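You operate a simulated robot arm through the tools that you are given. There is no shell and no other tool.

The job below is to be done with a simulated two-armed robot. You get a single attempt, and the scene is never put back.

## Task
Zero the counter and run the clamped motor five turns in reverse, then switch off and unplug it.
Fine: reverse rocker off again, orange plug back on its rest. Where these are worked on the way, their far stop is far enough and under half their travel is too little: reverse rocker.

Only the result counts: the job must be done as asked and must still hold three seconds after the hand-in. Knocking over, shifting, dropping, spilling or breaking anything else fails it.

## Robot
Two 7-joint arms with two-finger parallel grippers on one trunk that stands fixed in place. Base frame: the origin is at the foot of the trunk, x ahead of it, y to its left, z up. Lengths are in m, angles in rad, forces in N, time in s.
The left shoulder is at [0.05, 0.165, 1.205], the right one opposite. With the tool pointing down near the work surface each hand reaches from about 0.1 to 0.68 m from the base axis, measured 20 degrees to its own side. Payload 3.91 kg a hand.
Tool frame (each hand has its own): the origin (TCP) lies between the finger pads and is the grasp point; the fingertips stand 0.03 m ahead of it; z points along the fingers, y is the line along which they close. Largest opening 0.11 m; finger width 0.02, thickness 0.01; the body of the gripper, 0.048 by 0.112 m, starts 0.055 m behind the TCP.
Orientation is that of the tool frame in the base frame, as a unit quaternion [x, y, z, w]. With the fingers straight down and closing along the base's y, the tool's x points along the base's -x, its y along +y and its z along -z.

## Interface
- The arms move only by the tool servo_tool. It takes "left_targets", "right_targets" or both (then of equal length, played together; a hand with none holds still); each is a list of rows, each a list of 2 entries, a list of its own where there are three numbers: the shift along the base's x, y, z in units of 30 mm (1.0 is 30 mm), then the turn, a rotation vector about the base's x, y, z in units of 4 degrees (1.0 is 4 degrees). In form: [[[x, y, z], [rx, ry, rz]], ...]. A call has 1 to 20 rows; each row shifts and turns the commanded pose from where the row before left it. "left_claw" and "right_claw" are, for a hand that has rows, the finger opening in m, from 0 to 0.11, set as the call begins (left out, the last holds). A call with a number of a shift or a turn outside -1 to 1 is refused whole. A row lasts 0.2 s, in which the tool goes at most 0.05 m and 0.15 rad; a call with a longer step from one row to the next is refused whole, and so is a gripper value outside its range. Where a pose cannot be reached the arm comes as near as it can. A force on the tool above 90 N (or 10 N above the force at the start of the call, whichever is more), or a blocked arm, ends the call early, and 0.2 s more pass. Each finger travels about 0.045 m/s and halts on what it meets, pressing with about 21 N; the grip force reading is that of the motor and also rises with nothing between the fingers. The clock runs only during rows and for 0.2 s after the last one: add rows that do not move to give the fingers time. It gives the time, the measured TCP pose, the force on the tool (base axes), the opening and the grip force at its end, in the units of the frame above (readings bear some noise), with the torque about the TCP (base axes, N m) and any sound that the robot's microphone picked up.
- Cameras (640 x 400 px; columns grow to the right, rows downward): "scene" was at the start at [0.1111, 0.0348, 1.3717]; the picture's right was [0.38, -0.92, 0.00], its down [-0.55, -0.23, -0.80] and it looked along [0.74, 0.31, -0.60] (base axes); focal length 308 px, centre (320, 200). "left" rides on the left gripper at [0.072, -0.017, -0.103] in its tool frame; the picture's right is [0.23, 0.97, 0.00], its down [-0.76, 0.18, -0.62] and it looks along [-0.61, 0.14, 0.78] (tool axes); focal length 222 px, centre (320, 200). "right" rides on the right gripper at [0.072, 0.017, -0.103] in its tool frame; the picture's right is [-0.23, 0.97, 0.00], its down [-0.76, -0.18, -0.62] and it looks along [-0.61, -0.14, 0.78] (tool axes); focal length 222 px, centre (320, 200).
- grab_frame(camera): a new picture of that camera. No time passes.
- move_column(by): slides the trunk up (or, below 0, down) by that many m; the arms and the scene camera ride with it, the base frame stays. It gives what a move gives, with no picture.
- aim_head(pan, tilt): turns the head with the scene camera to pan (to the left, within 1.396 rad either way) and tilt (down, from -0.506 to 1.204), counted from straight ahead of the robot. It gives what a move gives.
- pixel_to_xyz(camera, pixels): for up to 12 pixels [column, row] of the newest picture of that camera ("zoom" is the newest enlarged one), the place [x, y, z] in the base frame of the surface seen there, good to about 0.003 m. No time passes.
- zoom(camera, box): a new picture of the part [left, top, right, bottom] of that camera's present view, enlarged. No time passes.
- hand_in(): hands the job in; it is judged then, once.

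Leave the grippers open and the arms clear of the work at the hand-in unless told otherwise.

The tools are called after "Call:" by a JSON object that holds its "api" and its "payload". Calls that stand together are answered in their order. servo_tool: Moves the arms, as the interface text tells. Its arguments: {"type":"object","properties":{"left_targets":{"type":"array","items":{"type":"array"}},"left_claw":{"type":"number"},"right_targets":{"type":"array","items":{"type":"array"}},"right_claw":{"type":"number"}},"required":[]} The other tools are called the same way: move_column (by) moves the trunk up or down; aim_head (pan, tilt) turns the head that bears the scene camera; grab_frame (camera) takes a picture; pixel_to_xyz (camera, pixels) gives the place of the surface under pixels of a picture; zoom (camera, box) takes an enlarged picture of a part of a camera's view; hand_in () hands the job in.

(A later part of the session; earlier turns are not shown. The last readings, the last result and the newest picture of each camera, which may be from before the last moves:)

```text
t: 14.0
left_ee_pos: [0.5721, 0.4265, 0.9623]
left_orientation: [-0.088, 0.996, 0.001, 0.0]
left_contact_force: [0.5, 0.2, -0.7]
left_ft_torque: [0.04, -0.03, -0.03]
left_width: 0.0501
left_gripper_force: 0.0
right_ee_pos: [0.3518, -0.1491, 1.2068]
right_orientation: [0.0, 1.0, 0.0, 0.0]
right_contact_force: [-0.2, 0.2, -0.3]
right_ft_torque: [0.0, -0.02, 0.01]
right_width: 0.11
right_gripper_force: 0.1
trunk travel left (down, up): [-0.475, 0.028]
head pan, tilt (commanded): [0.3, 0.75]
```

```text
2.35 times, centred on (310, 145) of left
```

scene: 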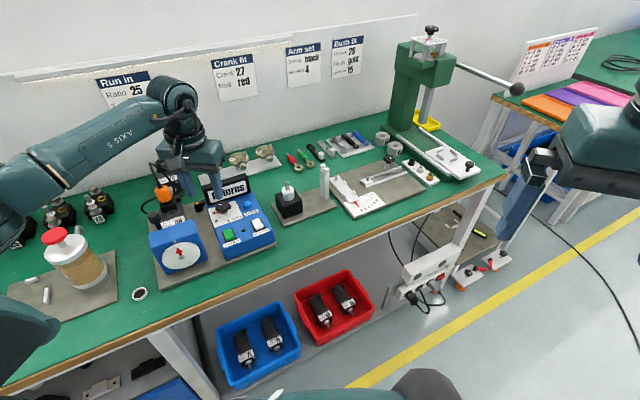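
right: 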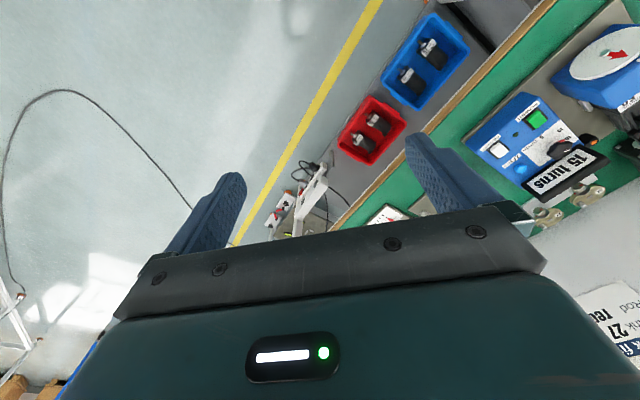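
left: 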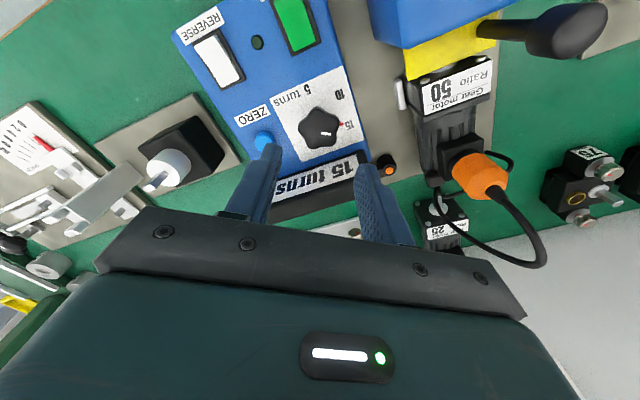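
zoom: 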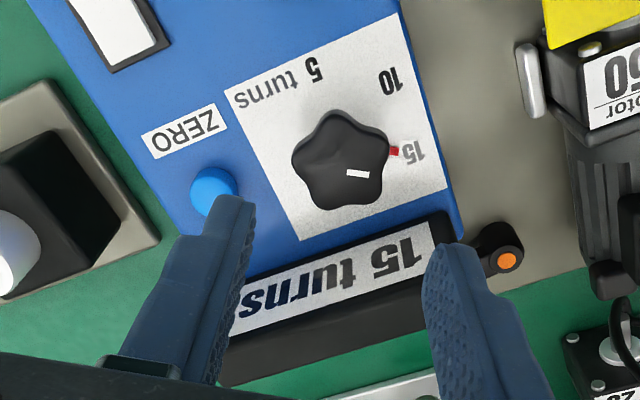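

The hand is centred over the knob. I'll go straight down to about TCP z 0.880, fingers either side of the knob, then look.

Call:
{"api": "servo_tool", "payload": {"left_targets": [[[0, 0, -0.7], [0, 0, 0]], [[0, 0, -0.7], [0, 0, 0]], [[0, 0, -0.7], [0, 0, 0]], [[0, 0, -0.65], [0, 0, 0]], [[0, 0, 0], [0, 0, 0]]]}}

Call:
{"api": "grab_frame", "payload": {"camera": "left"}}

Call:
{"api": "zoom", "payload": {"camera": "left", "box": [220, 60, 400, 230]}}

Call:
{"api": "zoom", "payload": {"camera": "scene", "box": [140, 140, 300, 280]}}

```text
t: 15.2
left_ee_pos: [0.5702, 0.4255, 0.8817]
left_orientation: [-0.089, 0.996, 0.0, 0.0]
left_contact_force: [-0.1, 0.0, 0.1]
left_ft_torque: [0.0, -0.04, -0.01]
left_width: 0.0503
left_gripper_force: 0.0
right_ee_pos: [0.3531, -0.1491, 1.2084]
right_orientation: [0.0, 1.0, 0.0, -0.001]
right_contact_force: [0.3, 0.0, -0.5]
right_ft_torque: [0.01, -0.03, -0.02]
right_width: 0.1102
right_gripper_force: 0.0
trunk travel left (down, up): [-0.475, 0.028]
head pan, tilt (commanded): [0.3, 0.75]
```

```text
taken
```

left: 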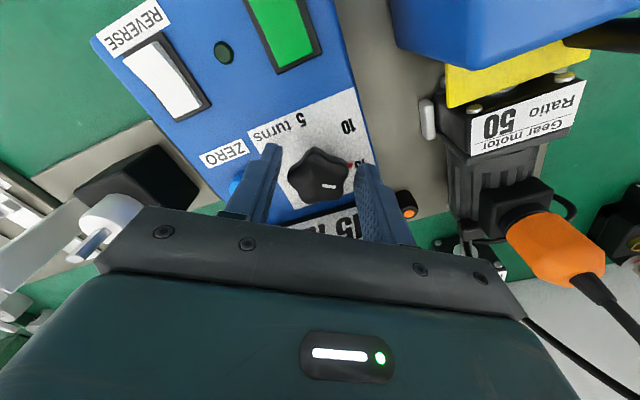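

```text
2.35 times, centred on (310, 145) of left
```

zoom: 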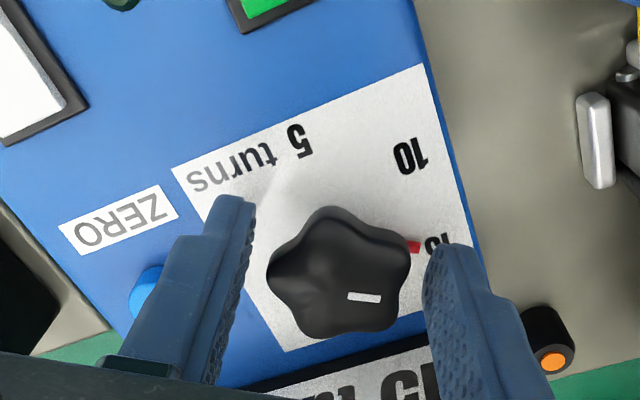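

```text
2.86 times, centred on (220, 210) of scene
```

zoom: 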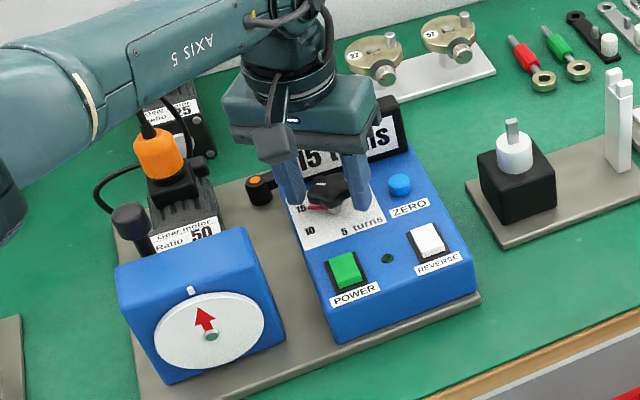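

The knob head is centred between the fingers. I'll close on it and wait a few rows.

Call:
{"api": "servo_tool", "payload": {"left_targets": [[[0, 0, 0], [0, 0, 0]], [[0, 0, 0], [0, 0, 0]], [[0, 0, 0], [0, 0, 0]], [[0, 0, 0], [0, 0, 0]]], "left_claw": 0.0}}

Call:
{"api": "zoom", "payload": {"camera": "left", "box": [220, 60, 400, 230]}}

```text
t: 16.2
left_ee_pos: [0.571, 0.4259, 0.881]
left_orientation: [-0.088, 0.996, 0.0, -0.001]
left_contact_force: [-0.8, -0.3, -2.9]
left_ft_torque: [0.15, -0.26, -0.01]
left_width: 0.0365
left_gripper_force: 45.9
right_ee_pos: [0.3522, -0.1487, 1.2065]
right_orientation: [0.0, 1.0, 0.0, 0.0]
right_contact_force: [-0.2, -0.7, 0.3]
right_ft_torque: [0.0, -0.02, 0.01]
right_width: 0.1099
right_gripper_force: 0.1
trunk travel left (down, up): [-0.475, 0.028]
head pan, tilt (commanded): [0.3, 0.75]
```

```text
2.35 times, centred on (310, 145) of left
```

zoom: 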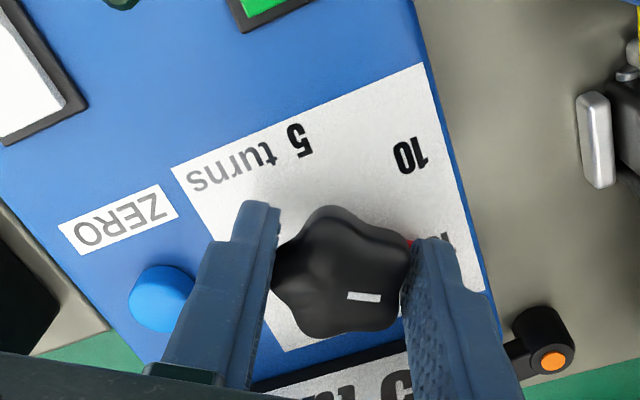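

The knob is gripped at 0.0365 m. I'll turn it +60° about z in 4° rows, watching torque and any click.

Call:
{"api": "servo_tool", "payload": {"left_targets": [[[0, 0, 0], [0, 0, 1]], [[0, 0, 0], [0, 0, 1]], [[0, 0, 0], [0, 0, 1]], [[0, 0, 0], [0, 0, 1]], [[0, 0, 0], [0, 0, 1]], [[0, 0, 0], [0, 0, 1]], [[0, 0, 0], [0, 0, 1]], [[0, 0, 0], [0, 0, 1]]]}}

Call:
{"api": "zoom", "payload": {"camera": "left", "box": [220, 60, 400, 230]}}

Call:
{"api": "zoom", "payload": {"camera": "scene", "box": [180, 140, 280, 230]}}

```text
t: 18.0
left_ee_pos: [0.5716, 0.4247, 0.8797]
left_orientation: [-0.359, 0.933, -0.001, 0.0]
left_contact_force: [1.6, -7.7, -2.8]
left_ft_torque: [-0.18, 0.32, -0.05]
left_width: 0.0367
left_gripper_force: 44.9
right_ee_pos: [0.3533, -0.1498, 1.2071]
right_orientation: [0.0, 1.0, 0.0, -0.001]
right_contact_force: [0.0, -0.5, 0.5]
right_ft_torque: [-0.02, 0.01, -0.01]
right_width: 0.1098
right_gripper_force: 0.0
trunk travel left (down, up): [-0.475, 0.028]
head pan, tilt (commanded): [0.3, 0.75]
```

```text
2.35 times, centred on (310, 145) of left
```

zoom: 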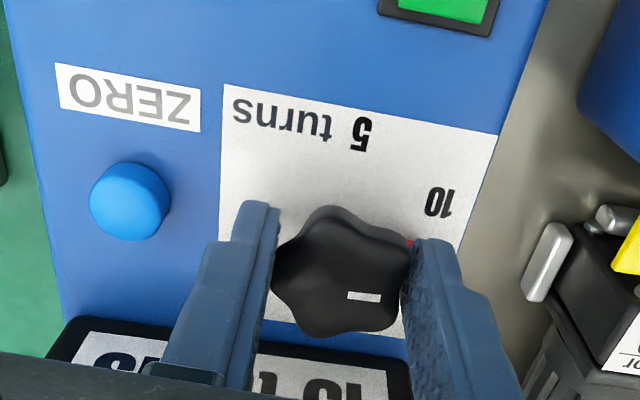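

```text
4.44 times, centred on (230, 185) of scene
```

zoom: 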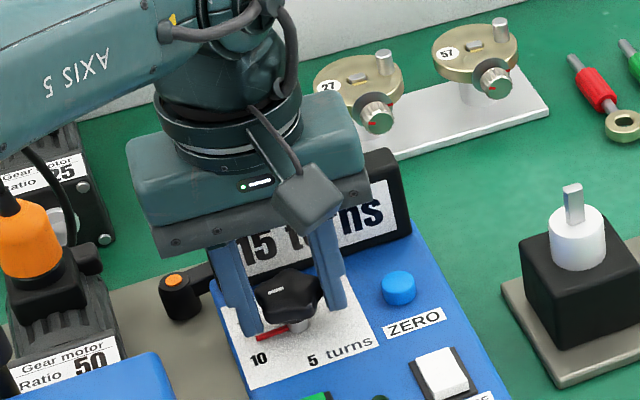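

The knob is turning with the hand and the pointer is now between 15 and 10. I'll continue another +28°.

Call:
{"api": "servo_tool", "payload": {"left_targets": [[[0, 0, 0], [0, 0, 1]], [[0, 0, 0], [0, 0, 1]], [[0, 0, 0], [0, 0, 1]], [[0, 0, 0], [0, 0, 1]], [[0, 0, 0], [0, 0, 1]], [[0, 0, 0], [0, 0, 1]], [[0, 0, 0], [0, 0, 1]]]}}

Call:
{"api": "zoom", "payload": {"camera": "left", "box": [220, 60, 400, 230]}}

Call:
{"api": "zoom", "payload": {"camera": "scene", "box": [180, 140, 280, 230]}}

```text
t: 19.6
left_ee_pos: [0.5728, 0.4233, 0.8803]
left_orientation: [-0.574, 0.819, -0.002, 0.0]
left_contact_force: [8.2, -15.0, -4.1]
left_ft_torque: [-0.22, 0.02, 0.0]
left_width: 0.0366
left_gripper_force: 45.2
right_ee_pos: [0.3521, -0.1508, 1.2062]
right_orientation: [0.0, 1.0, 0.001, 0.0]
right_contact_force: [0.1, 0.5, -0.2]
right_ft_torque: [0.01, 0.01, -0.01]
right_width: 0.1102
right_gripper_force: 0.0
trunk travel left (down, up): [-0.475, 0.028]
head pan, tilt (commanded): [0.3, 0.75]
```

```text
2.35 times, centred on (310, 145) of left
```

zoom: 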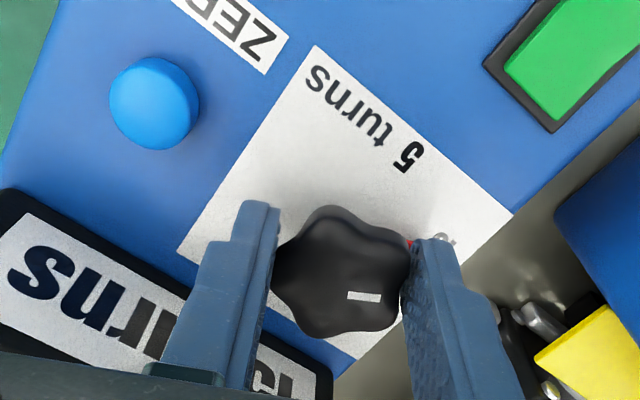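

```text
4.44 times, centred on (230, 185) of scene
```

zoom: 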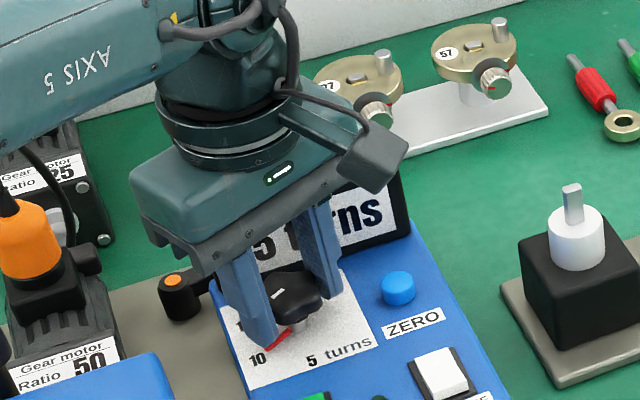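

The pointer is almost at 10 and the hand is at yaw 70°. I'll open to 0.056 m and rotate back −60° around the knob without touching it.

Call:
{"api": "servo_tool", "payload": {"left_targets": [[[0, 0, 0], [0, 0, 0]], [[0, 0, 0], [0, 0, 0]], [[0, 0, 0], [0, 0, 0]], [[0, 0, 0], [0, 0, 0]], [[0, 0, 0], [0, 0, -1]], [[0, 0, 0], [0, 0, -1]], [[0, 0, 0], [0, 0, -1]], [[0, 0, 0], [0, 0, -1]], [[0, 0, 0], [0, 0, -1]], [[0, 0, 0], [0, 0, -1]], [[0, 0, 0], [0, 0, -1]], [[0, 0, 0], [0, 0, -1]], [[0, 0, 0], [0, 0, -1]], [[0, 0, 0], [0, 0, -1]], [[0, 0, 0], [0, 0, -1]], [[0, 0, 0], [0, 0, -1]], [[0, 0, 0], [0, 0, -1]], [[0, 0, 0], [0, 0, -1]], [[0, 0, 0], [0, 0, -1]]], "left_claw": 0.056}}

Call:
{"api": "zoom", "payload": {"camera": "left", "box": [220, 60, 400, 230]}}

Call:
{"api": "zoom", "payload": {"camera": "scene", "box": [180, 140, 280, 230]}}

```text
t: 23.6
left_ee_pos: [0.571, 0.427, 0.8797]
left_orientation: [-0.087, 0.996, 0.0, -0.001]
left_contact_force: [0.1, 0.0, 0.1]
left_ft_torque: [0.02, -0.01, -0.02]
left_width: 0.0562
left_gripper_force: 0.1
right_ee_pos: [0.3531, -0.1498, 1.2064]
right_orientation: [0.0, 1.0, 0.001, 0.0]
right_contact_force: [0.3, 0.6, -0.3]
right_ft_torque: [0.01, 0.0, 0.01]
right_width: 0.1102
right_gripper_force: 0.0
trunk travel left (down, up): [-0.475, 0.028]
head pan, tilt (commanded): [0.3, 0.75]
```

```text
2.35 times, centred on (310, 145) of left
```

zoom: 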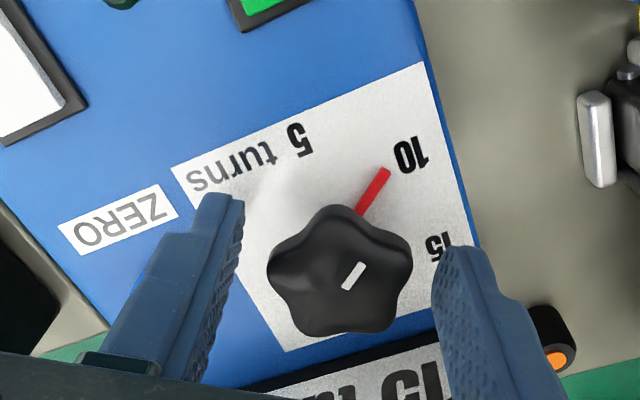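

```text
4.44 times, centred on (230, 185) of scene
```

zoom: 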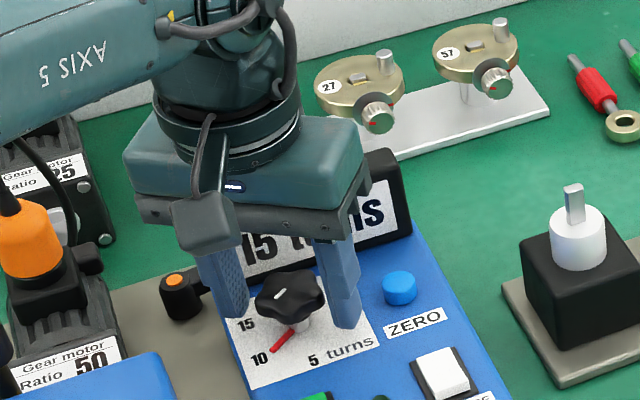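

The pointer is now on 10 and the display still reads 15, so it is a counter and not the setting. I'll grip again and turn another +60° towards 5.

Call:
{"api": "servo_tool", "payload": {"left_targets": [[[0, 0, 0], [0, 0, 0]], [[0, 0, 0], [0, 0, 0]], [[0, 0, 0], [0, 0, 0]], [[0, 0, 0], [0, 0, 0]], [[0, 0, 0], [0, 0, 1]], [[0, 0, 0], [0, 0, 1]], [[0, 0, 0], [0, 0, 1]], [[0, 0, 0], [0, 0, 1]], [[0, 0, 0], [0, 0, 1]], [[0, 0, 0], [0, 0, 1]], [[0, 0, 0], [0, 0, 1]], [[0, 0, 0], [0, 0, 1]], [[0, 0, 0], [0, 0, 1]], [[0, 0, 0], [0, 0, 1]], [[0, 0, 0], [0, 0, 1]], [[0, 0, 0], [0, 0, 1]], [[0, 0, 0], [0, 0, 1]], [[0, 0, 0], [0, 0, 1]], [[0, 0, 0], [0, 0, 1]]], "left_claw": 0.0}}

Call:
{"api": "zoom", "payload": {"camera": "left", "box": [220, 60, 400, 230]}}

Call:
{"api": "zoom", "payload": {"camera": "scene", "box": [180, 140, 280, 230]}}

```text
t: 27.6
left_ee_pos: [0.5736, 0.4246, 0.8804]
left_orientation: [-0.573, 0.819, -0.001, 0.001]
left_contact_force: [13.3, -12.8, -4.7]
left_ft_torque: [0.02, -0.24, -0.7]
left_width: 0.0366
left_gripper_force: 45.2
right_ee_pos: [0.3534, -0.1509, 1.2066]
right_orientation: [-0.001, 1.0, 0.001, 0.0]
right_contact_force: [0.0, 0.0, 0.7]
right_ft_torque: [0.0, 0.02, 0.01]
right_width: 0.1098
right_gripper_force: 0.0
trunk travel left (down, up): [-0.475, 0.028]
head pan, tilt (commanded): [0.3, 0.75]
```

```text
2.35 times, centred on (310, 145) of left
```

zoom: 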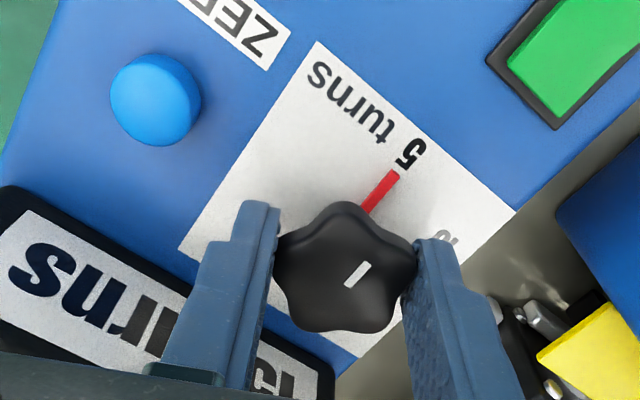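

```text
4.44 times, centred on (230, 185) of scene
```

zoom: 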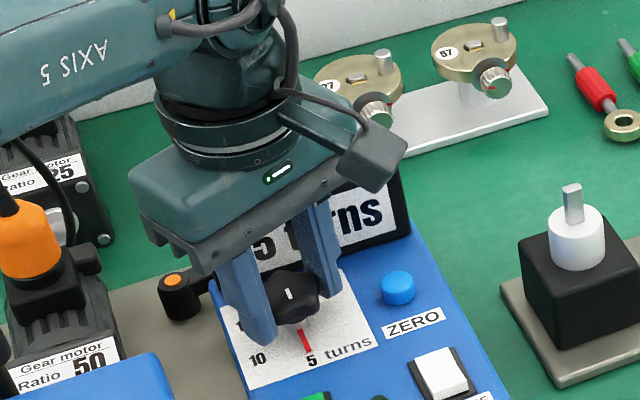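

The pointer now sits at 5 and a torque of −0.7 suggests it's at its stop. I'll release, lift straight up about 7 cm and look.

Call:
{"api": "servo_tool", "payload": {"left_targets": [[[0, 0, 0], [0, 0, 0]], [[0, 0, 0], [0, 0, 0]], [[0, 0, 0], [0, 0, 0]], [[0, 0, 0], [0, 0, 0]], [[0, 0, 0.8], [0, 0, 0]], [[0, 0, 0.8], [0, 0, 0]], [[0, 0, 0.8], [0, 0, 0]]], "left_claw": 0.056}}

Call:
{"api": "zoom", "payload": {"camera": "left", "box": [220, 60, 400, 230]}}

Call:
{"api": "zoom", "payload": {"camera": "scene", "box": [180, 140, 280, 230]}}

```text
t: 29.2
left_ee_pos: [0.5705, 0.4264, 0.9532]
left_orientation: [-0.574, 0.819, 0.0, 0.001]
left_contact_force: [-0.6, 0.0, -0.3]
left_ft_torque: [0.03, -0.03, -0.02]
left_width: 0.0558
left_gripper_force: 0.0
right_ee_pos: [0.3523, -0.1497, 1.2068]
right_orientation: [0.001, 1.0, 0.0, 0.0]
right_contact_force: [-0.2, 0.7, -0.2]
right_ft_torque: [0.01, -0.02, -0.03]
right_width: 0.1099
right_gripper_force: 0.1
trunk travel left (down, up): [-0.475, 0.028]
head pan, tilt (commanded): [0.3, 0.75]
```

```text
2.35 times, centred on (310, 145) of left
```

zoom: 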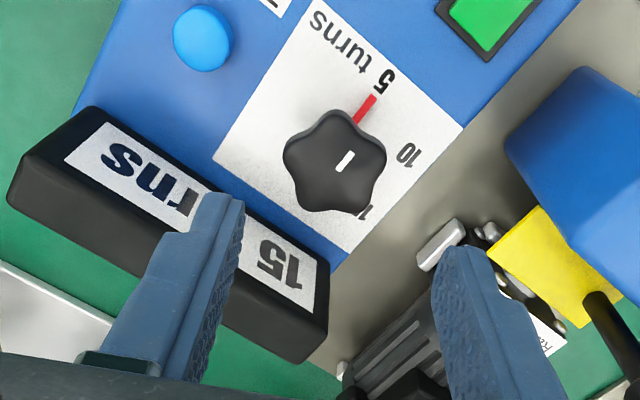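

```text
4.44 times, centred on (230, 185) of scene
```

zoom: 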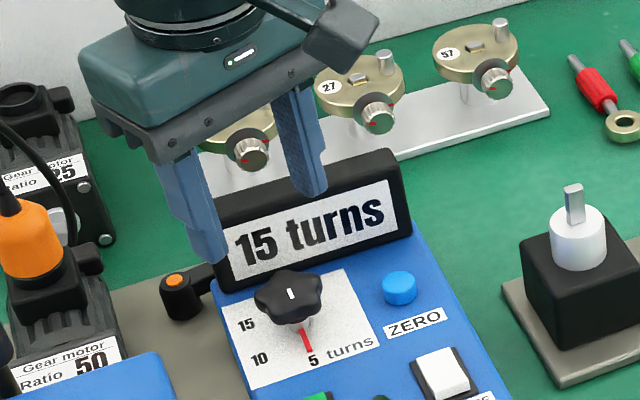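

The pointer is on 5 and the counter still reads 15. ZERO is next, so I'll measure its cap from both cameras.

Call:
{"api": "pixel_to_xyz", "payload": {"camera": "zoom", "pixels": [[400, 277], [383, 280], [417, 280], [400, 268], [400, 290], [400, 302]]}}

Call:
{"api": "grab_frame", "payload": {"camera": "left"}}

Call:
{"api": "pixel_to_xyz", "payload": {"camera": "left", "pixels": [[260, 76], [252, 76], [268, 76], [260, 68], [260, 84]]}}

```text
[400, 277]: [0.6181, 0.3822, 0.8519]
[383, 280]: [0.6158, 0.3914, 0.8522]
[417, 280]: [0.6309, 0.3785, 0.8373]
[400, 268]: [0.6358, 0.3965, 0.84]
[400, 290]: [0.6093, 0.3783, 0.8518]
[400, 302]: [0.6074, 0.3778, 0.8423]
```

```text
taken
```

left: 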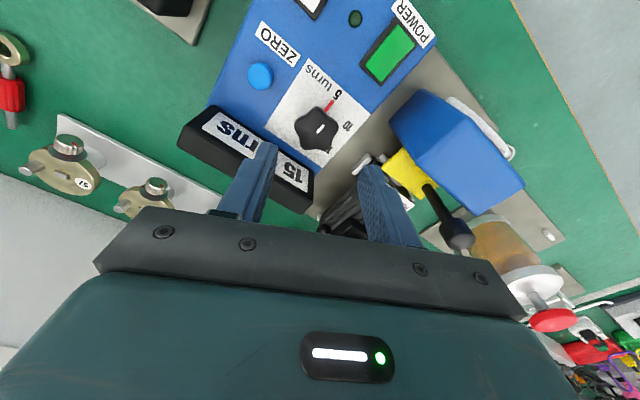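

```text
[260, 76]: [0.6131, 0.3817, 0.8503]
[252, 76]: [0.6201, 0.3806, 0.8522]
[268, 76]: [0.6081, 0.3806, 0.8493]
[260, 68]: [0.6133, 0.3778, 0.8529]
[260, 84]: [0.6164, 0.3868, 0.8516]
```

ZERO's centre is about (0.615, 0.3815) with its top at z 0.852. I'll close the fingers, turn back to yaw 42° to line up with the box, shift over ZERO at height, and tilt 5° outward for reach.

Call:
{"api": "servo_tool", "payload": {"left_targets": [[[0.2, -0.218, 0], [0, 0, -1]], [[0.2, -0.218, 0], [0, 0, -1]], [[0.2, -0.218, 0], [0, 0, -1]], [[0.2, -0.218, 0], [0, 0, -1]], [[0.2, -0.218, 0], [0, 0, -1]], [[0.2, -0.218, 0], [0.15, -0.39, -1]], [[0.2, -0.218, 0], [0.15, -0.39, -1]], [[0, 0, 0], [0.15, -0.39, 0]], [[0, 0, 0], [0, 0, 0]]], "left_claw": 0.0}}

Call:
{"api": "grab_frame", "payload": {"camera": "left"}}

Call:
{"api": "zoom", "payload": {"camera": "scene", "box": [180, 140, 290, 240]}}

```text
t: 31.2
left_ee_pos: [0.6115, 0.3793, 0.954]
left_orientation: [-0.358, 0.933, -0.002, 0.043]
left_contact_force: [0.2, 0.7, 0.0]
left_ft_torque: [0.0, 0.01, 0.01]
left_width: 0.0
left_gripper_force: 21.5
right_ee_pos: [0.353, -0.1483, 1.2078]
right_orientation: [0.0, 1.0, 0.0, 0.0]
right_contact_force: [0.5, 0.2, -0.2]
right_ft_torque: [-0.01, -0.02, 0.01]
right_width: 0.11
right_gripper_force: 0.1
trunk travel left (down, up): [-0.475, 0.028]
head pan, tilt (commanded): [0.3, 0.75]
```

```text
taken
```

left: 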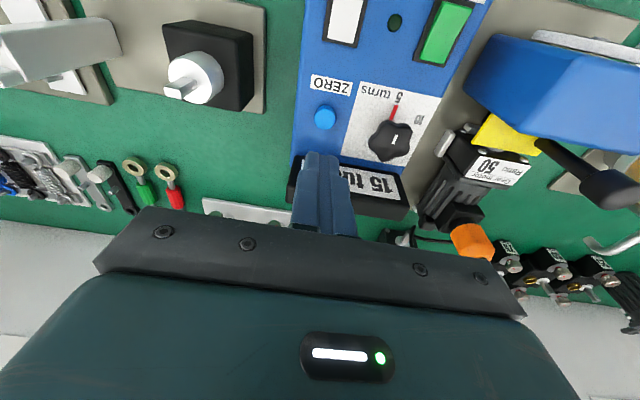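

```text
4.00 times, centred on (235, 190) of scene
```

zoom: 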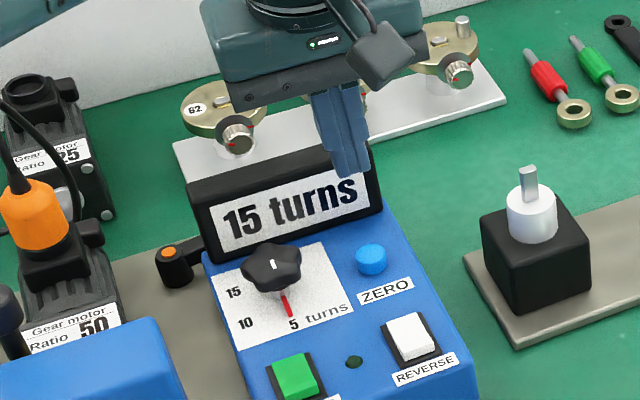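

The reach is fine and the tip lies above ZERO. I'll go down 6.4 cm to stop about 8 mm above the cap.

Call:
{"api": "servo_tool", "payload": {"left_targets": [[[0, 0, -0.7], [0, 0, 0]], [[0, 0, -0.7], [0, 0, 0]], [[0, 0, -0.7], [0, 0, 0]], [[0, 0, 0], [0, 0, 0]]]}}

Call:
{"api": "zoom", "payload": {"camera": "left", "box": [240, 60, 400, 220]}}

Call:
{"api": "zoom", "payload": {"camera": "scene", "box": [200, 150, 290, 230]}}

```text
t: 32.2
left_ee_pos: [0.6119, 0.3818, 0.8893]
left_orientation: [-0.358, 0.933, -0.002, 0.044]
left_contact_force: [-0.1, 0.5, -0.1]
left_ft_torque: [-0.05, 0.0, 0.02]
left_width: 0.0
left_gripper_force: 21.2
right_ee_pos: [0.352, -0.1485, 1.2071]
right_orientation: [0.0, 1.0, 0.001, 0.0]
right_contact_force: [0.0, 0.1, 1.2]
right_ft_torque: [0.05, 0.01, -0.03]
right_width: 0.11
right_gripper_force: 0.1
trunk travel left (down, up): [-0.475, 0.028]
head pan, tilt (commanded): [0.3, 0.75]
```

```text
2.50 times, centred on (320, 140) of left
```

zoom: 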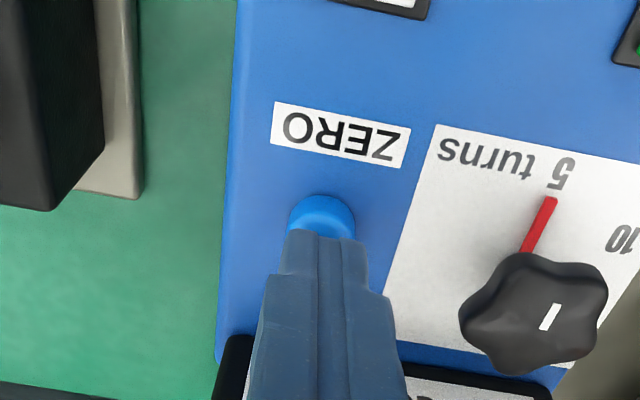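

```text
5.00 times, centred on (245, 190) of scene
```

zoom: 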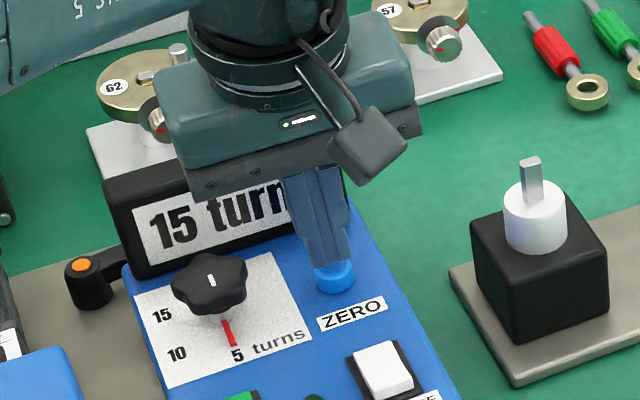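

The tip is right above ZERO. I'll press in small 2–3 mm steps and watch the force and the display.

Call:
{"api": "servo_tool", "payload": {"left_targets": [[[0, 0, -0.1], [0, 0, 0]], [[0, 0, -0.1], [0, 0, 0]], [[0, 0, -0.1], [0, 0, 0]], [[0, 0, -0.1], [0, 0, 0]]]}}

Call:
{"api": "zoom", "payload": {"camera": "scene", "box": [200, 150, 290, 230]}}

```text
t: 33.2
left_ee_pos: [0.6134, 0.3801, 0.8779]
left_orientation: [-0.36, 0.932, -0.001, 0.044]
left_contact_force: [-0.5, 0.5, 2.3]
left_ft_torque: [0.0, 0.02, 0.02]
left_width: 0.0
left_gripper_force: 21.2
right_ee_pos: [0.3525, -0.1486, 1.206]
right_orientation: [0.0, 1.0, 0.0, 0.0]
right_contact_force: [0.6, -0.4, 0.0]
right_ft_torque: [-0.03, 0.01, -0.04]
right_width: 0.1103
right_gripper_force: 0.0
trunk travel left (down, up): [-0.475, 0.028]
head pan, tilt (commanded): [0.3, 0.75]
heard: click
```

```text
5.00 times, centred on (245, 190) of scene
```

zoom: 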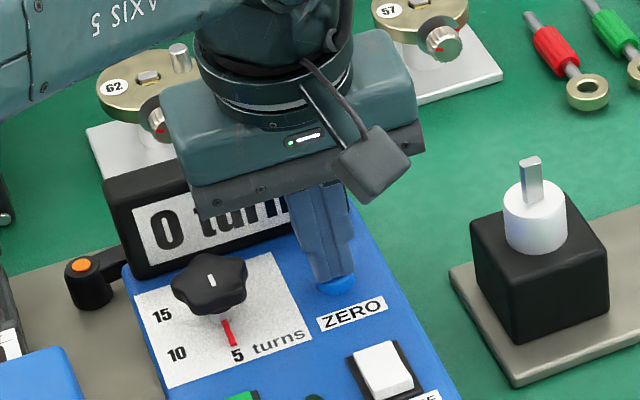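

I heard a click and the counter now reads 0. I'll lift off, remove the tilt and go above the raised front end of REVERSE at about (0.5506, 0.3198).

Call:
{"api": "servo_tool", "payload": {"left_targets": [[[0, 0, 0.7], [0, 0, 0]], [[0, 0, 0.7], [0, 0, 0]], [[0, 0, 0.4], [0, 0, 0]], [[-0.523, -0.502, 0], [-0.1125, 0.2925, 0]], [[-0.523, -0.502, 0], [-0.1125, 0.2925, 0]], [[-0.523, -0.502, 0], [-0.1125, 0.2925, 0]], [[-0.523, -0.502, 0], [-0.1125, 0.2925, 0]], [[0, 0, 0], [0, 0, 0]]]}}

Call:
{"api": "grab_frame", "payload": {"camera": "left"}}

Call:
{"api": "zoom", "payload": {"camera": "scene", "box": [190, 150, 290, 240]}}

```text
t: 35.0
left_ee_pos: [0.5487, 0.3196, 0.9318]
left_orientation: [-0.36, 0.933, -0.002, 0.0]
left_contact_force: [0.6, -1.3, -0.3]
left_ft_torque: [-0.01, 0.0, 0.0]
left_width: 0.0004
left_gripper_force: 21.4
right_ee_pos: [0.3518, -0.1496, 1.2076]
right_orientation: [0.001, 1.0, 0.0, 0.0]
right_contact_force: [-1.1, -0.3, -0.6]
right_ft_torque: [-0.01, 0.02, 0.03]
right_width: 0.1101
right_gripper_force: 0.1
trunk travel left (down, up): [-0.475, 0.028]
head pan, tilt (commanded): [0.3, 0.75]
```

```text
taken
```

left: 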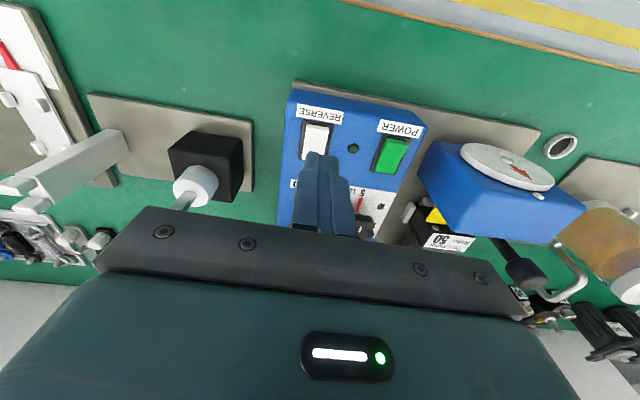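

```text
4.44 times, centred on (240, 195) of scene
```

zoom: 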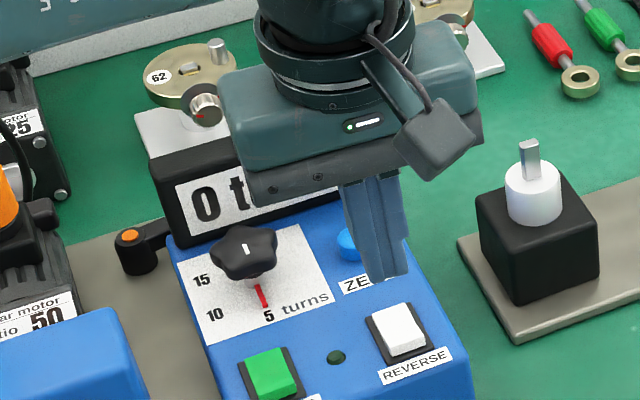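

The counter holds at 0. I'll go down to about 7 mm above the REVERSE front end and check alignment.

Call:
{"api": "servo_tool", "payload": {"left_targets": [[[0, 0, -0.75], [0, 0, 0]], [[0, 0, -0.75], [0, 0, 0]], [[0, 0, 0], [0, 0, 0]]]}}

Call:
{"api": "zoom", "payload": {"camera": "left", "box": [240, 60, 400, 220]}}

Call:
{"api": "zoom", "payload": {"camera": "scene", "box": [235, 190, 290, 235]}}

```text
t: 35.8
left_ee_pos: [0.5496, 0.3198, 0.8861]
left_orientation: [-0.359, 0.933, -0.002, 0.0]
left_contact_force: [-0.4, 0.7, 0.2]
left_ft_torque: [0.03, 0.02, -0.01]
left_width: 0.0003
left_gripper_force: 21.1
right_ee_pos: [0.3531, -0.1489, 1.2091]
right_orientation: [0.0, 1.0, 0.0, 0.0]
right_contact_force: [-0.4, -0.1, 0.2]
right_ft_torque: [0.03, 0.0, -0.01]
right_width: 0.1101
right_gripper_force: 0.0
trunk travel left (down, up): [-0.475, 0.028]
head pan, tilt (commanded): [0.3, 0.75]
```

```text
2.50 times, centred on (320, 140) of left
```

zoom: 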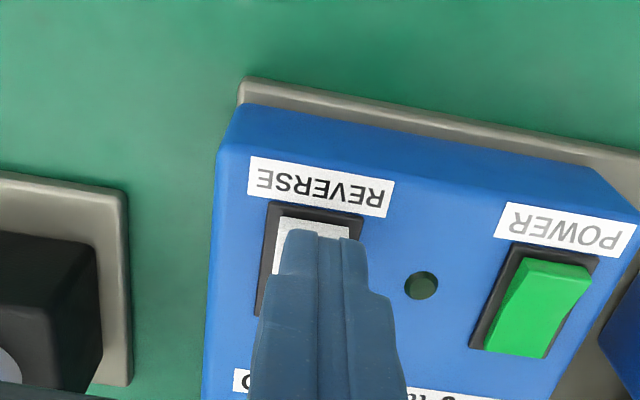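

```text
8.89 times, centred on (262, 212) of scene
```

zoom: 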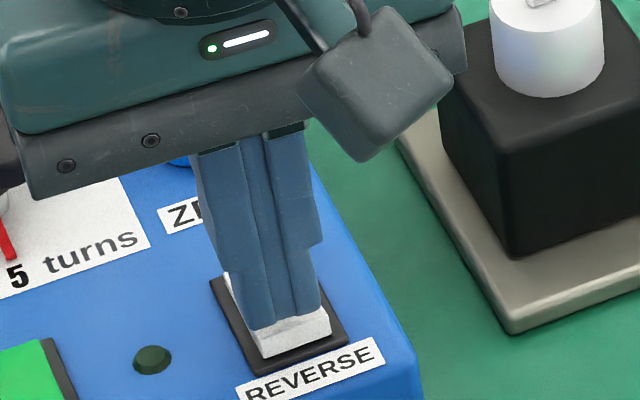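

Alignment looks right: the tip covers the raised front end. I'll press down in small steps.

Call:
{"api": "servo_tool", "payload": {"left_targets": [[[0, 0, -0.1], [0, 0, 0]], [[0, 0, -0.1], [0, 0, 0]], [[0, 0, -0.08], [0, 0, 0]], [[0, 0, -0.08], [0, 0, 0]]]}}

Call:
{"api": "zoom", "payload": {"camera": "scene", "box": [235, 190, 290, 235]}}

Call:
{"api": "zoom", "payload": {"camera": "left", "box": [240, 60, 400, 220]}}

```text
t: 36.8
left_ee_pos: [0.5498, 0.3189, 0.8781]
left_orientation: [-0.359, 0.933, -0.003, 0.001]
left_contact_force: [-2.9, -0.8, 9.5]
left_ft_torque: [0.04, 0.04, -0.1]
left_width: 0.0002
left_gripper_force: 20.3
right_ee_pos: [0.3509, -0.1491, 1.2069]
right_orientation: [0.0, 1.0, 0.001, 0.001]
right_contact_force: [-0.1, 1.1, -0.5]
right_ft_torque: [-0.03, -0.01, -0.02]
right_width: 0.1102
right_gripper_force: 0.0
trunk travel left (down, up): [-0.475, 0.028]
head pan, tilt (commanded): [0.3, 0.75]
```

```text
8.89 times, centred on (262, 212) of scene
```

zoom: 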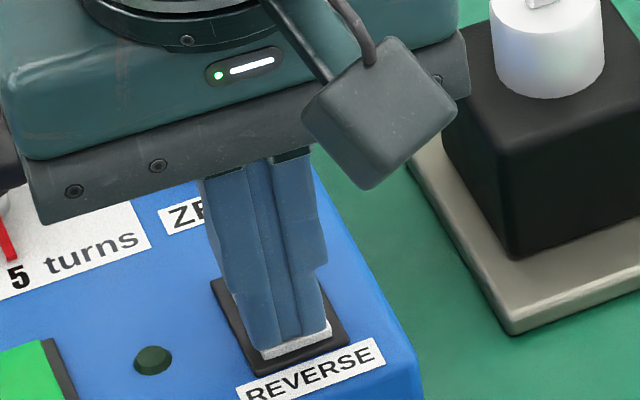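

```text
2.50 times, centred on (320, 140) of left
```

zoom: 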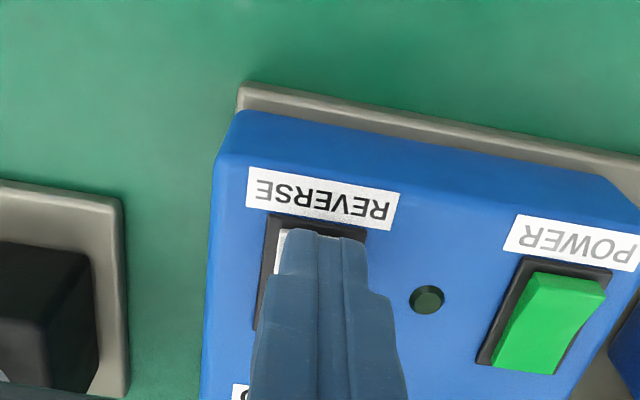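

The front end has gone down with about 9.5 N. I'll press a touch more to be sure it reaches its stop.

Call:
{"api": "servo_tool", "payload": {"left_targets": [[[0, 0, -0.07], [0, 0, 0]], [[0, 0, -0.07], [0, 0, 0]], [[0, 0, 0], [0, 0, 0]]]}}

Call:
{"api": "zoom", "payload": {"camera": "scene", "box": [235, 190, 290, 235]}}

```text
t: 37.6
left_ee_pos: [0.5495, 0.32, 0.877]
left_orientation: [-0.359, 0.933, -0.004, 0.006]
left_contact_force: [-3.2, 3.4, 36.3]
left_ft_torque: [0.42, -0.04, -0.3]
left_width: 0.0
left_gripper_force: 20.8
right_ee_pos: [0.3493, -0.1513, 1.2097]
right_orientation: [0.0, 1.0, 0.001, 0.002]
right_contact_force: [0.3, -0.5, -0.2]
right_ft_torque: [-0.02, 0.01, 0.01]
right_width: 0.1099
right_gripper_force: 0.0
trunk travel left (down, up): [-0.475, 0.028]
head pan, tilt (commanded): [0.3, 0.75]
```

```text
8.89 times, centred on (262, 212) of scene
```

zoom: 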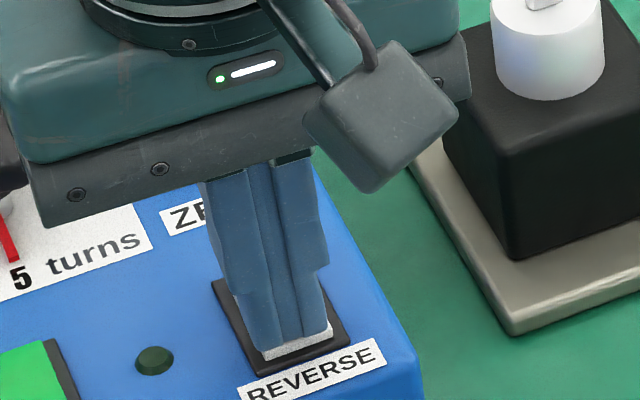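

At 36 N it's against the stop. I'll lift off and check which way REVERSE now sits.

Call:
{"api": "servo_tool", "payload": {"left_targets": [[[0, 0, 0.6], [0, 0, 0]], [[0, 0, 0.8], [0, 0, 0]], [[0, 0, 0.4], [0, 0, 0]], [[0, 0, 0], [0, 0, 0]]]}}

Call:
{"api": "zoom", "payload": {"camera": "scene", "box": [200, 190, 280, 245]}}

Call:
{"api": "zoom", "payload": {"camera": "left", "box": [240, 60, 440, 230]}}

```text
t: 38.6
left_ee_pos: [0.5497, 0.3198, 0.9262]
left_orientation: [-0.359, 0.933, -0.002, -0.001]
left_contact_force: [0.5, 0.0, -0.3]
left_ft_torque: [-0.01, -0.01, -0.02]
left_width: 0.0001
left_gripper_force: 20.8
right_ee_pos: [0.3531, -0.15, 1.2078]
right_orientation: [0.0, 1.0, -0.001, 0.0]
right_contact_force: [-0.3, 0.2, -0.1]
right_ft_torque: [-0.01, 0.01, -0.01]
right_width: 0.1101
right_gripper_force: 0.0
trunk travel left (down, up): [-0.475, 0.028]
head pan, tilt (commanded): [0.3, 0.75]
```

```text
7.27 times, centred on (240, 218) of scene
```

zoom: 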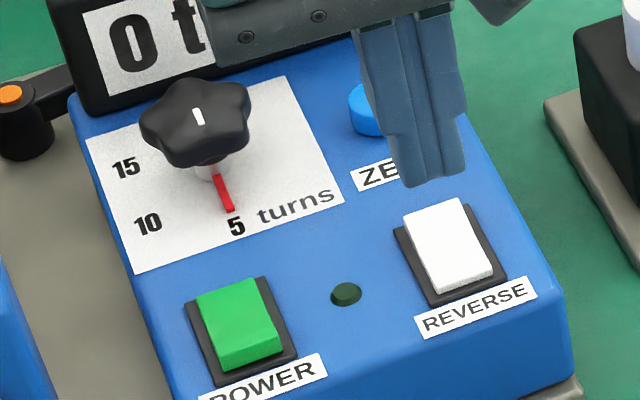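

```text
2.35 times, centred on (340, 145) of left
```

zoom: 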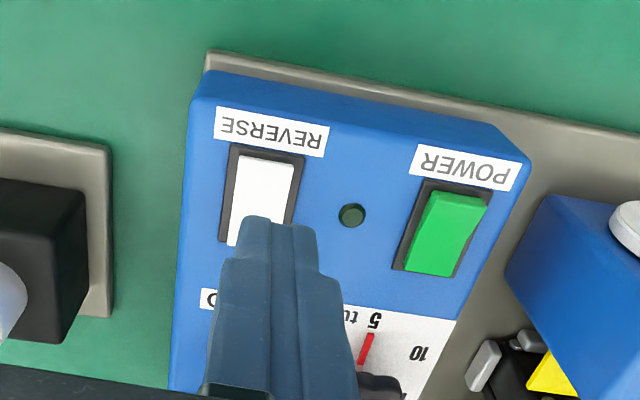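

REVERSE now has its front end down and back end up, so it's on. Next I'll go over the front end of POWER at (0.4997, 0.3722) and down to about 7 mm above it.

Call:
{"api": "servo_tool", "payload": {"left_targets": [[[-0.83, 0.87, 0], [0, 0, 0]], [[-0.83, 0.87, 0], [0, 0, 0]], [[0, 0, -0.667], [0, 0, 0]], [[0, 0, -0.667], [0, 0, 0]], [[0, 0, 0], [0, 0, 0]]]}}

Call:
{"api": "zoom", "payload": {"camera": "scene", "box": [200, 190, 280, 245]}}

Call:
{"api": "zoom", "payload": {"camera": "left", "box": [240, 60, 400, 220]}}

```text
t: 39.8
left_ee_pos: [0.4998, 0.3716, 0.8858]
left_orientation: [-0.359, 0.933, -0.002, 0.0]
left_contact_force: [-0.3, -0.1, 0.0]
left_ft_torque: [-0.03, 0.02, 0.03]
left_width: 0.0001
left_gripper_force: 21.6
right_ee_pos: [0.3528, -0.1486, 1.2076]
right_orientation: [0.001, 1.0, 0.001, 0.0]
right_contact_force: [0.8, 0.1, 0.3]
right_ft_torque: [-0.02, 0.01, 0.01]
right_width: 0.1102
right_gripper_force: 0.1
trunk travel left (down, up): [-0.475, 0.028]
head pan, tilt (commanded): [0.3, 0.75]
```

```text
7.27 times, centred on (240, 218) of scene
```

zoom: 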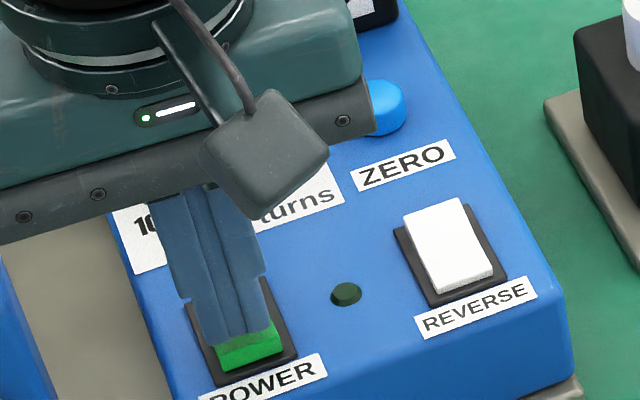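

```text
2.50 times, centred on (320, 140) of left
```

zoom: 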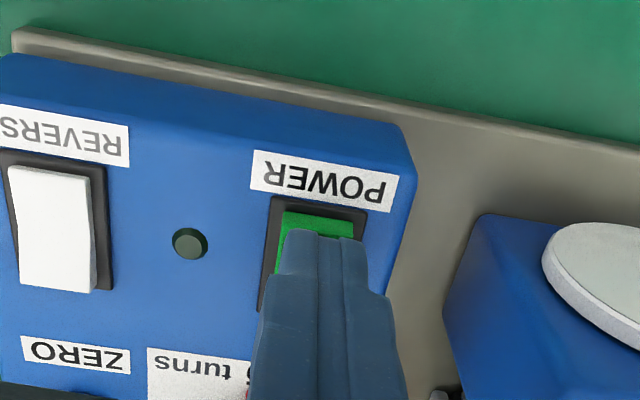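

Alignment is the same as for REVERSE. I'll press POWER on in small steps and then check the LED, counter and dial.

Call:
{"api": "servo_tool", "payload": {"left_targets": [[[0, 0, -0.1], [0, 0, 0]], [[0, 0, -0.1], [0, 0, 0]], [[0, 0, -0.08], [0, 0, 0]], [[0, 0, -0.08], [0, 0, 0]], [[0, 0, -0.06], [0, 0, 0]]]}}

Call:
{"api": "grab_frame", "payload": {"camera": "scene"}}

Call:
{"api": "zoom", "payload": {"camera": "scene", "box": [140, 180, 280, 285]}}

```text
t: 41.0
left_ee_pos: [0.499, 0.3725, 0.8776]
left_orientation: [-0.359, 0.933, -0.002, 0.004]
left_contact_force: [-7.9, 0.5, 26.6]
left_ft_torque: [0.24, 0.14, -0.19]
left_width: 0.0
left_gripper_force: 20.9
right_ee_pos: [0.35, -0.1501, 1.2091]
right_orientation: [0.001, 1.0, 0.0, 0.002]
right_contact_force: [0.0, 0.6, 0.6]
right_ft_torque: [0.0, -0.02, -0.03]
right_width: 0.1099
right_gripper_force: 0.0
trunk travel left (down, up): [-0.475, 0.028]
head pan, tilt (commanded): [0.3, 0.75]
```

```text
taken
```

scene: 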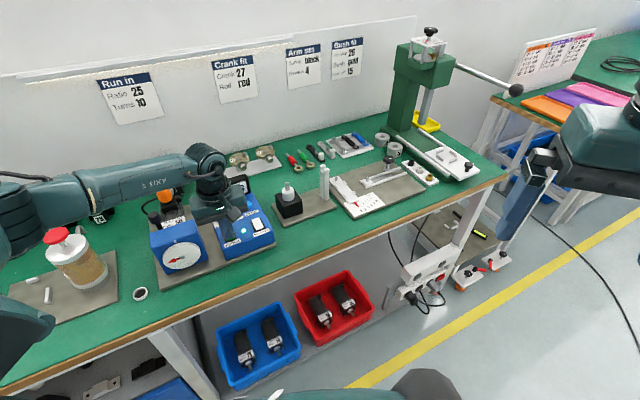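

```text
3.81 times, centred on (210, 232) of scene
```

zoom: 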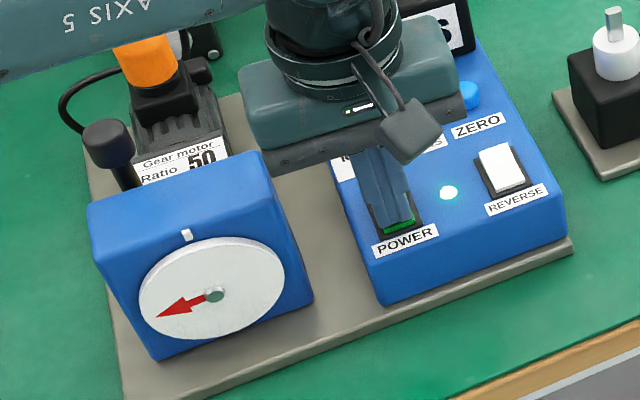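

The LED is lit and the dial arrow has turned to about 8:30, going anticlockwise, so the motor runs in reverse. The hand hides the display. I'll lift and step back a little to see the counter, keeping the call short.

Call:
{"api": "servo_tool", "payload": {"left_targets": [[[0, 0, 0.7], [0, 0, 0]], [[0, 0, 0.8], [0, 0, 0]]]}}

Call:
{"api": "zoom", "payload": {"camera": "scene", "box": [140, 160, 290, 285]}}

Call:
{"api": "grab_frame", "payload": {"camera": "left"}}

```text
t: 41.6
left_ee_pos: [0.4995, 0.373, 0.9179]
left_orientation: [-0.359, 0.933, -0.001, -0.002]
left_contact_force: [0.0, -0.2, -0.4]
left_ft_torque: [0.01, -0.01, 0.01]
left_width: 0.0
left_gripper_force: 20.7
right_ee_pos: [0.3526, -0.1484, 1.2069]
right_orientation: [0.0, 1.0, 0.0, 0.0]
right_contact_force: [0.5, 0.2, -0.2]
right_ft_torque: [0.0, 0.01, 0.0]
right_width: 0.1098
right_gripper_force: 0.2
trunk travel left (down, up): [-0.475, 0.028]
head pan, tilt (commanded): [0.3, 0.75]
```

```text
3.20 times, centred on (215, 222) of scene
```

zoom: 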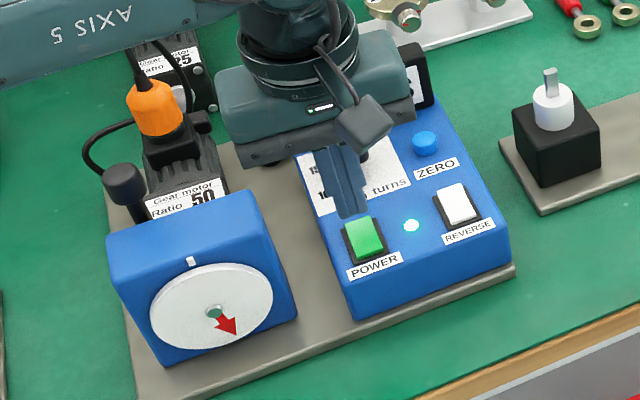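

```text
taken
```

left: 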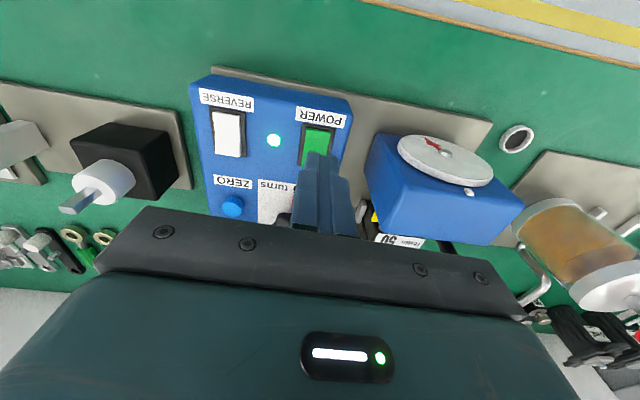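

The arrow went from about 8:30 to about 5:15 in 0.6 s, so roughly half a turn per second. I expect five turns at about t≈50. I'll shift the hand right so the counter digit is visible.

Call:
{"api": "servo_tool", "payload": {"left_targets": [[[0.9, -0.95, 0.1], [0, 0, 0]], [[0.9, -0.95, 0.1], [0, 0, 0]]]}}

Call:
{"api": "zoom", "payload": {"camera": "scene", "box": [140, 160, 290, 285]}}

```text
t: 42.2
left_ee_pos: [0.5551, 0.3162, 0.9251]
left_orientation: [-0.36, 0.933, -0.001, 0.0]
left_contact_force: [-0.4, -0.2, 0.5]
left_ft_torque: [0.03, 0.03, 0.0]
left_width: 0.0
left_gripper_force: 21.2
right_ee_pos: [0.3527, -0.1494, 1.2074]
right_orientation: [0.0, 1.0, 0.001, -0.001]
right_contact_force: [-0.2, 0.0, 0.2]
right_ft_torque: [-0.01, -0.03, 0.03]
right_width: 0.11
right_gripper_force: 0.0
trunk travel left (down, up): [-0.475, 0.028]
head pan, tilt (commanded): [0.3, 0.75]
```

```text
3.20 times, centred on (215, 222) of scene
```

zoom: 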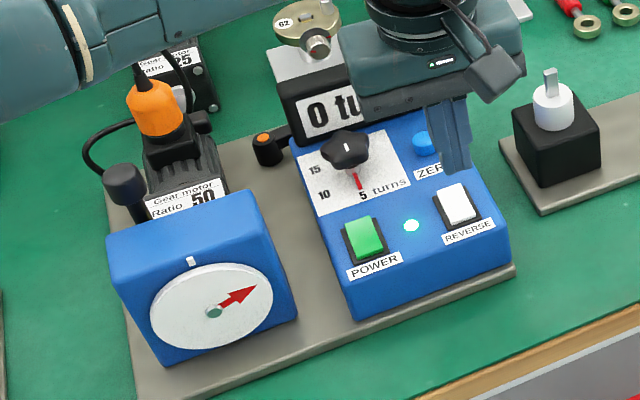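

The counter still reads 0 with the arrow near 2 o'clock, so just under one turn. I'll wait about 1 s and check.

Call:
{"api": "servo_tool", "payload": {"left_targets": [[[0, 0, 0], [0, 0, 0]], [[0, 0, 0], [0, 0, 0]], [[0, 0, 0], [0, 0, 0]], [[0, 0, 0], [0, 0, 0]]]}}

Call:
{"api": "zoom", "payload": {"camera": "scene", "box": [140, 160, 290, 285]}}

```text
t: 43.2
left_ee_pos: [0.5553, 0.3159, 0.9255]
left_orientation: [-0.359, 0.933, -0.002, 0.0]
left_contact_force: [-0.2, -0.1, -0.2]
left_ft_torque: [0.0, -0.02, 0.0]
left_width: 0.0
left_gripper_force: 21.1
right_ee_pos: [0.3527, -0.1478, 1.208]
right_orientation: [0.0, 1.0, 0.0, 0.0]
right_contact_force: [-0.4, -0.6, 0.4]
right_ft_torque: [-0.03, -0.01, 0.01]
right_width: 0.1101
right_gripper_force: 0.1
trunk travel left (down, up): [-0.475, 0.028]
head pan, tilt (commanded): [0.3, 0.75]
```

```text
3.20 times, centred on (215, 222) of scene
```

zoom: 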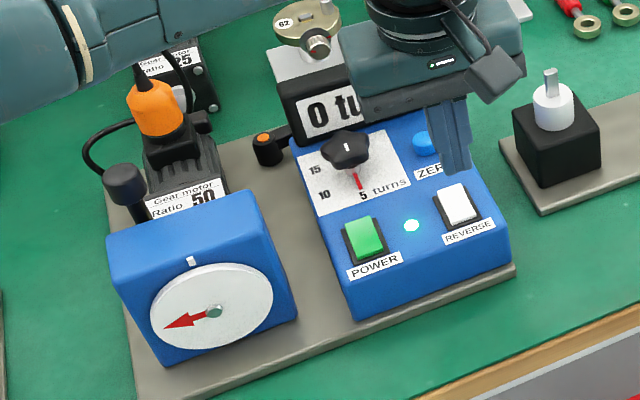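

The arrow has passed 12 once (about 1.3 turns) but the counter still reads 0. I'll keep watching; at about 165°/s five turns falls near t≈51.

Call:
{"api": "servo_tool", "payload": {"left_targets": [[[0, 0, 0], [0, 0, 0]], [[0, 0, 0], [0, 0, 0]], [[0, 0, 0], [0, 0, 0]], [[0, 0, 0], [0, 0, 0]], [[0, 0, 0], [0, 0, 0]], [[0, 0, 0], [0, 0, 0]], [[0, 0, 0], [0, 0, 0]]]}}

Call:
{"api": "zoom", "payload": {"camera": "scene", "box": [140, 160, 290, 285]}}

```text
t: 44.8
left_ee_pos: [0.5547, 0.3157, 0.9239]
left_orientation: [-0.36, 0.933, -0.002, 0.0]
left_contact_force: [0.2, 0.9, -0.8]
left_ft_torque: [0.0, 0.02, -0.03]
left_width: 0.0
left_gripper_force: 20.9
right_ee_pos: [0.3522, -0.1503, 1.2067]
right_orientation: [0.0, 1.0, -0.001, 0.001]
right_contact_force: [0.6, 0.2, -0.1]
right_ft_torque: [-0.02, 0.02, -0.02]
right_width: 0.1103
right_gripper_force: 0.1
trunk travel left (down, up): [-0.475, 0.028]
head pan, tilt (commanded): [0.3, 0.75]
```

```text
3.20 times, centred on (215, 222) of scene
```

zoom: 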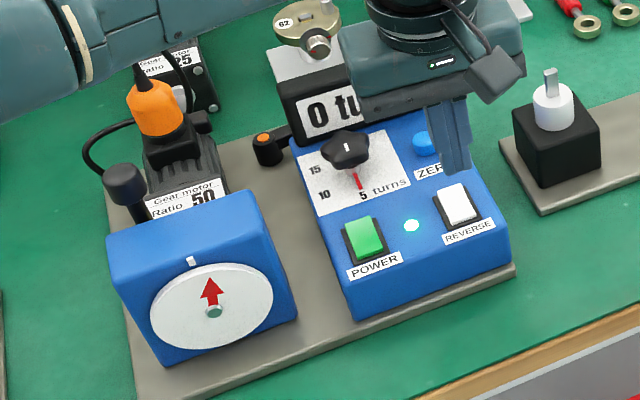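

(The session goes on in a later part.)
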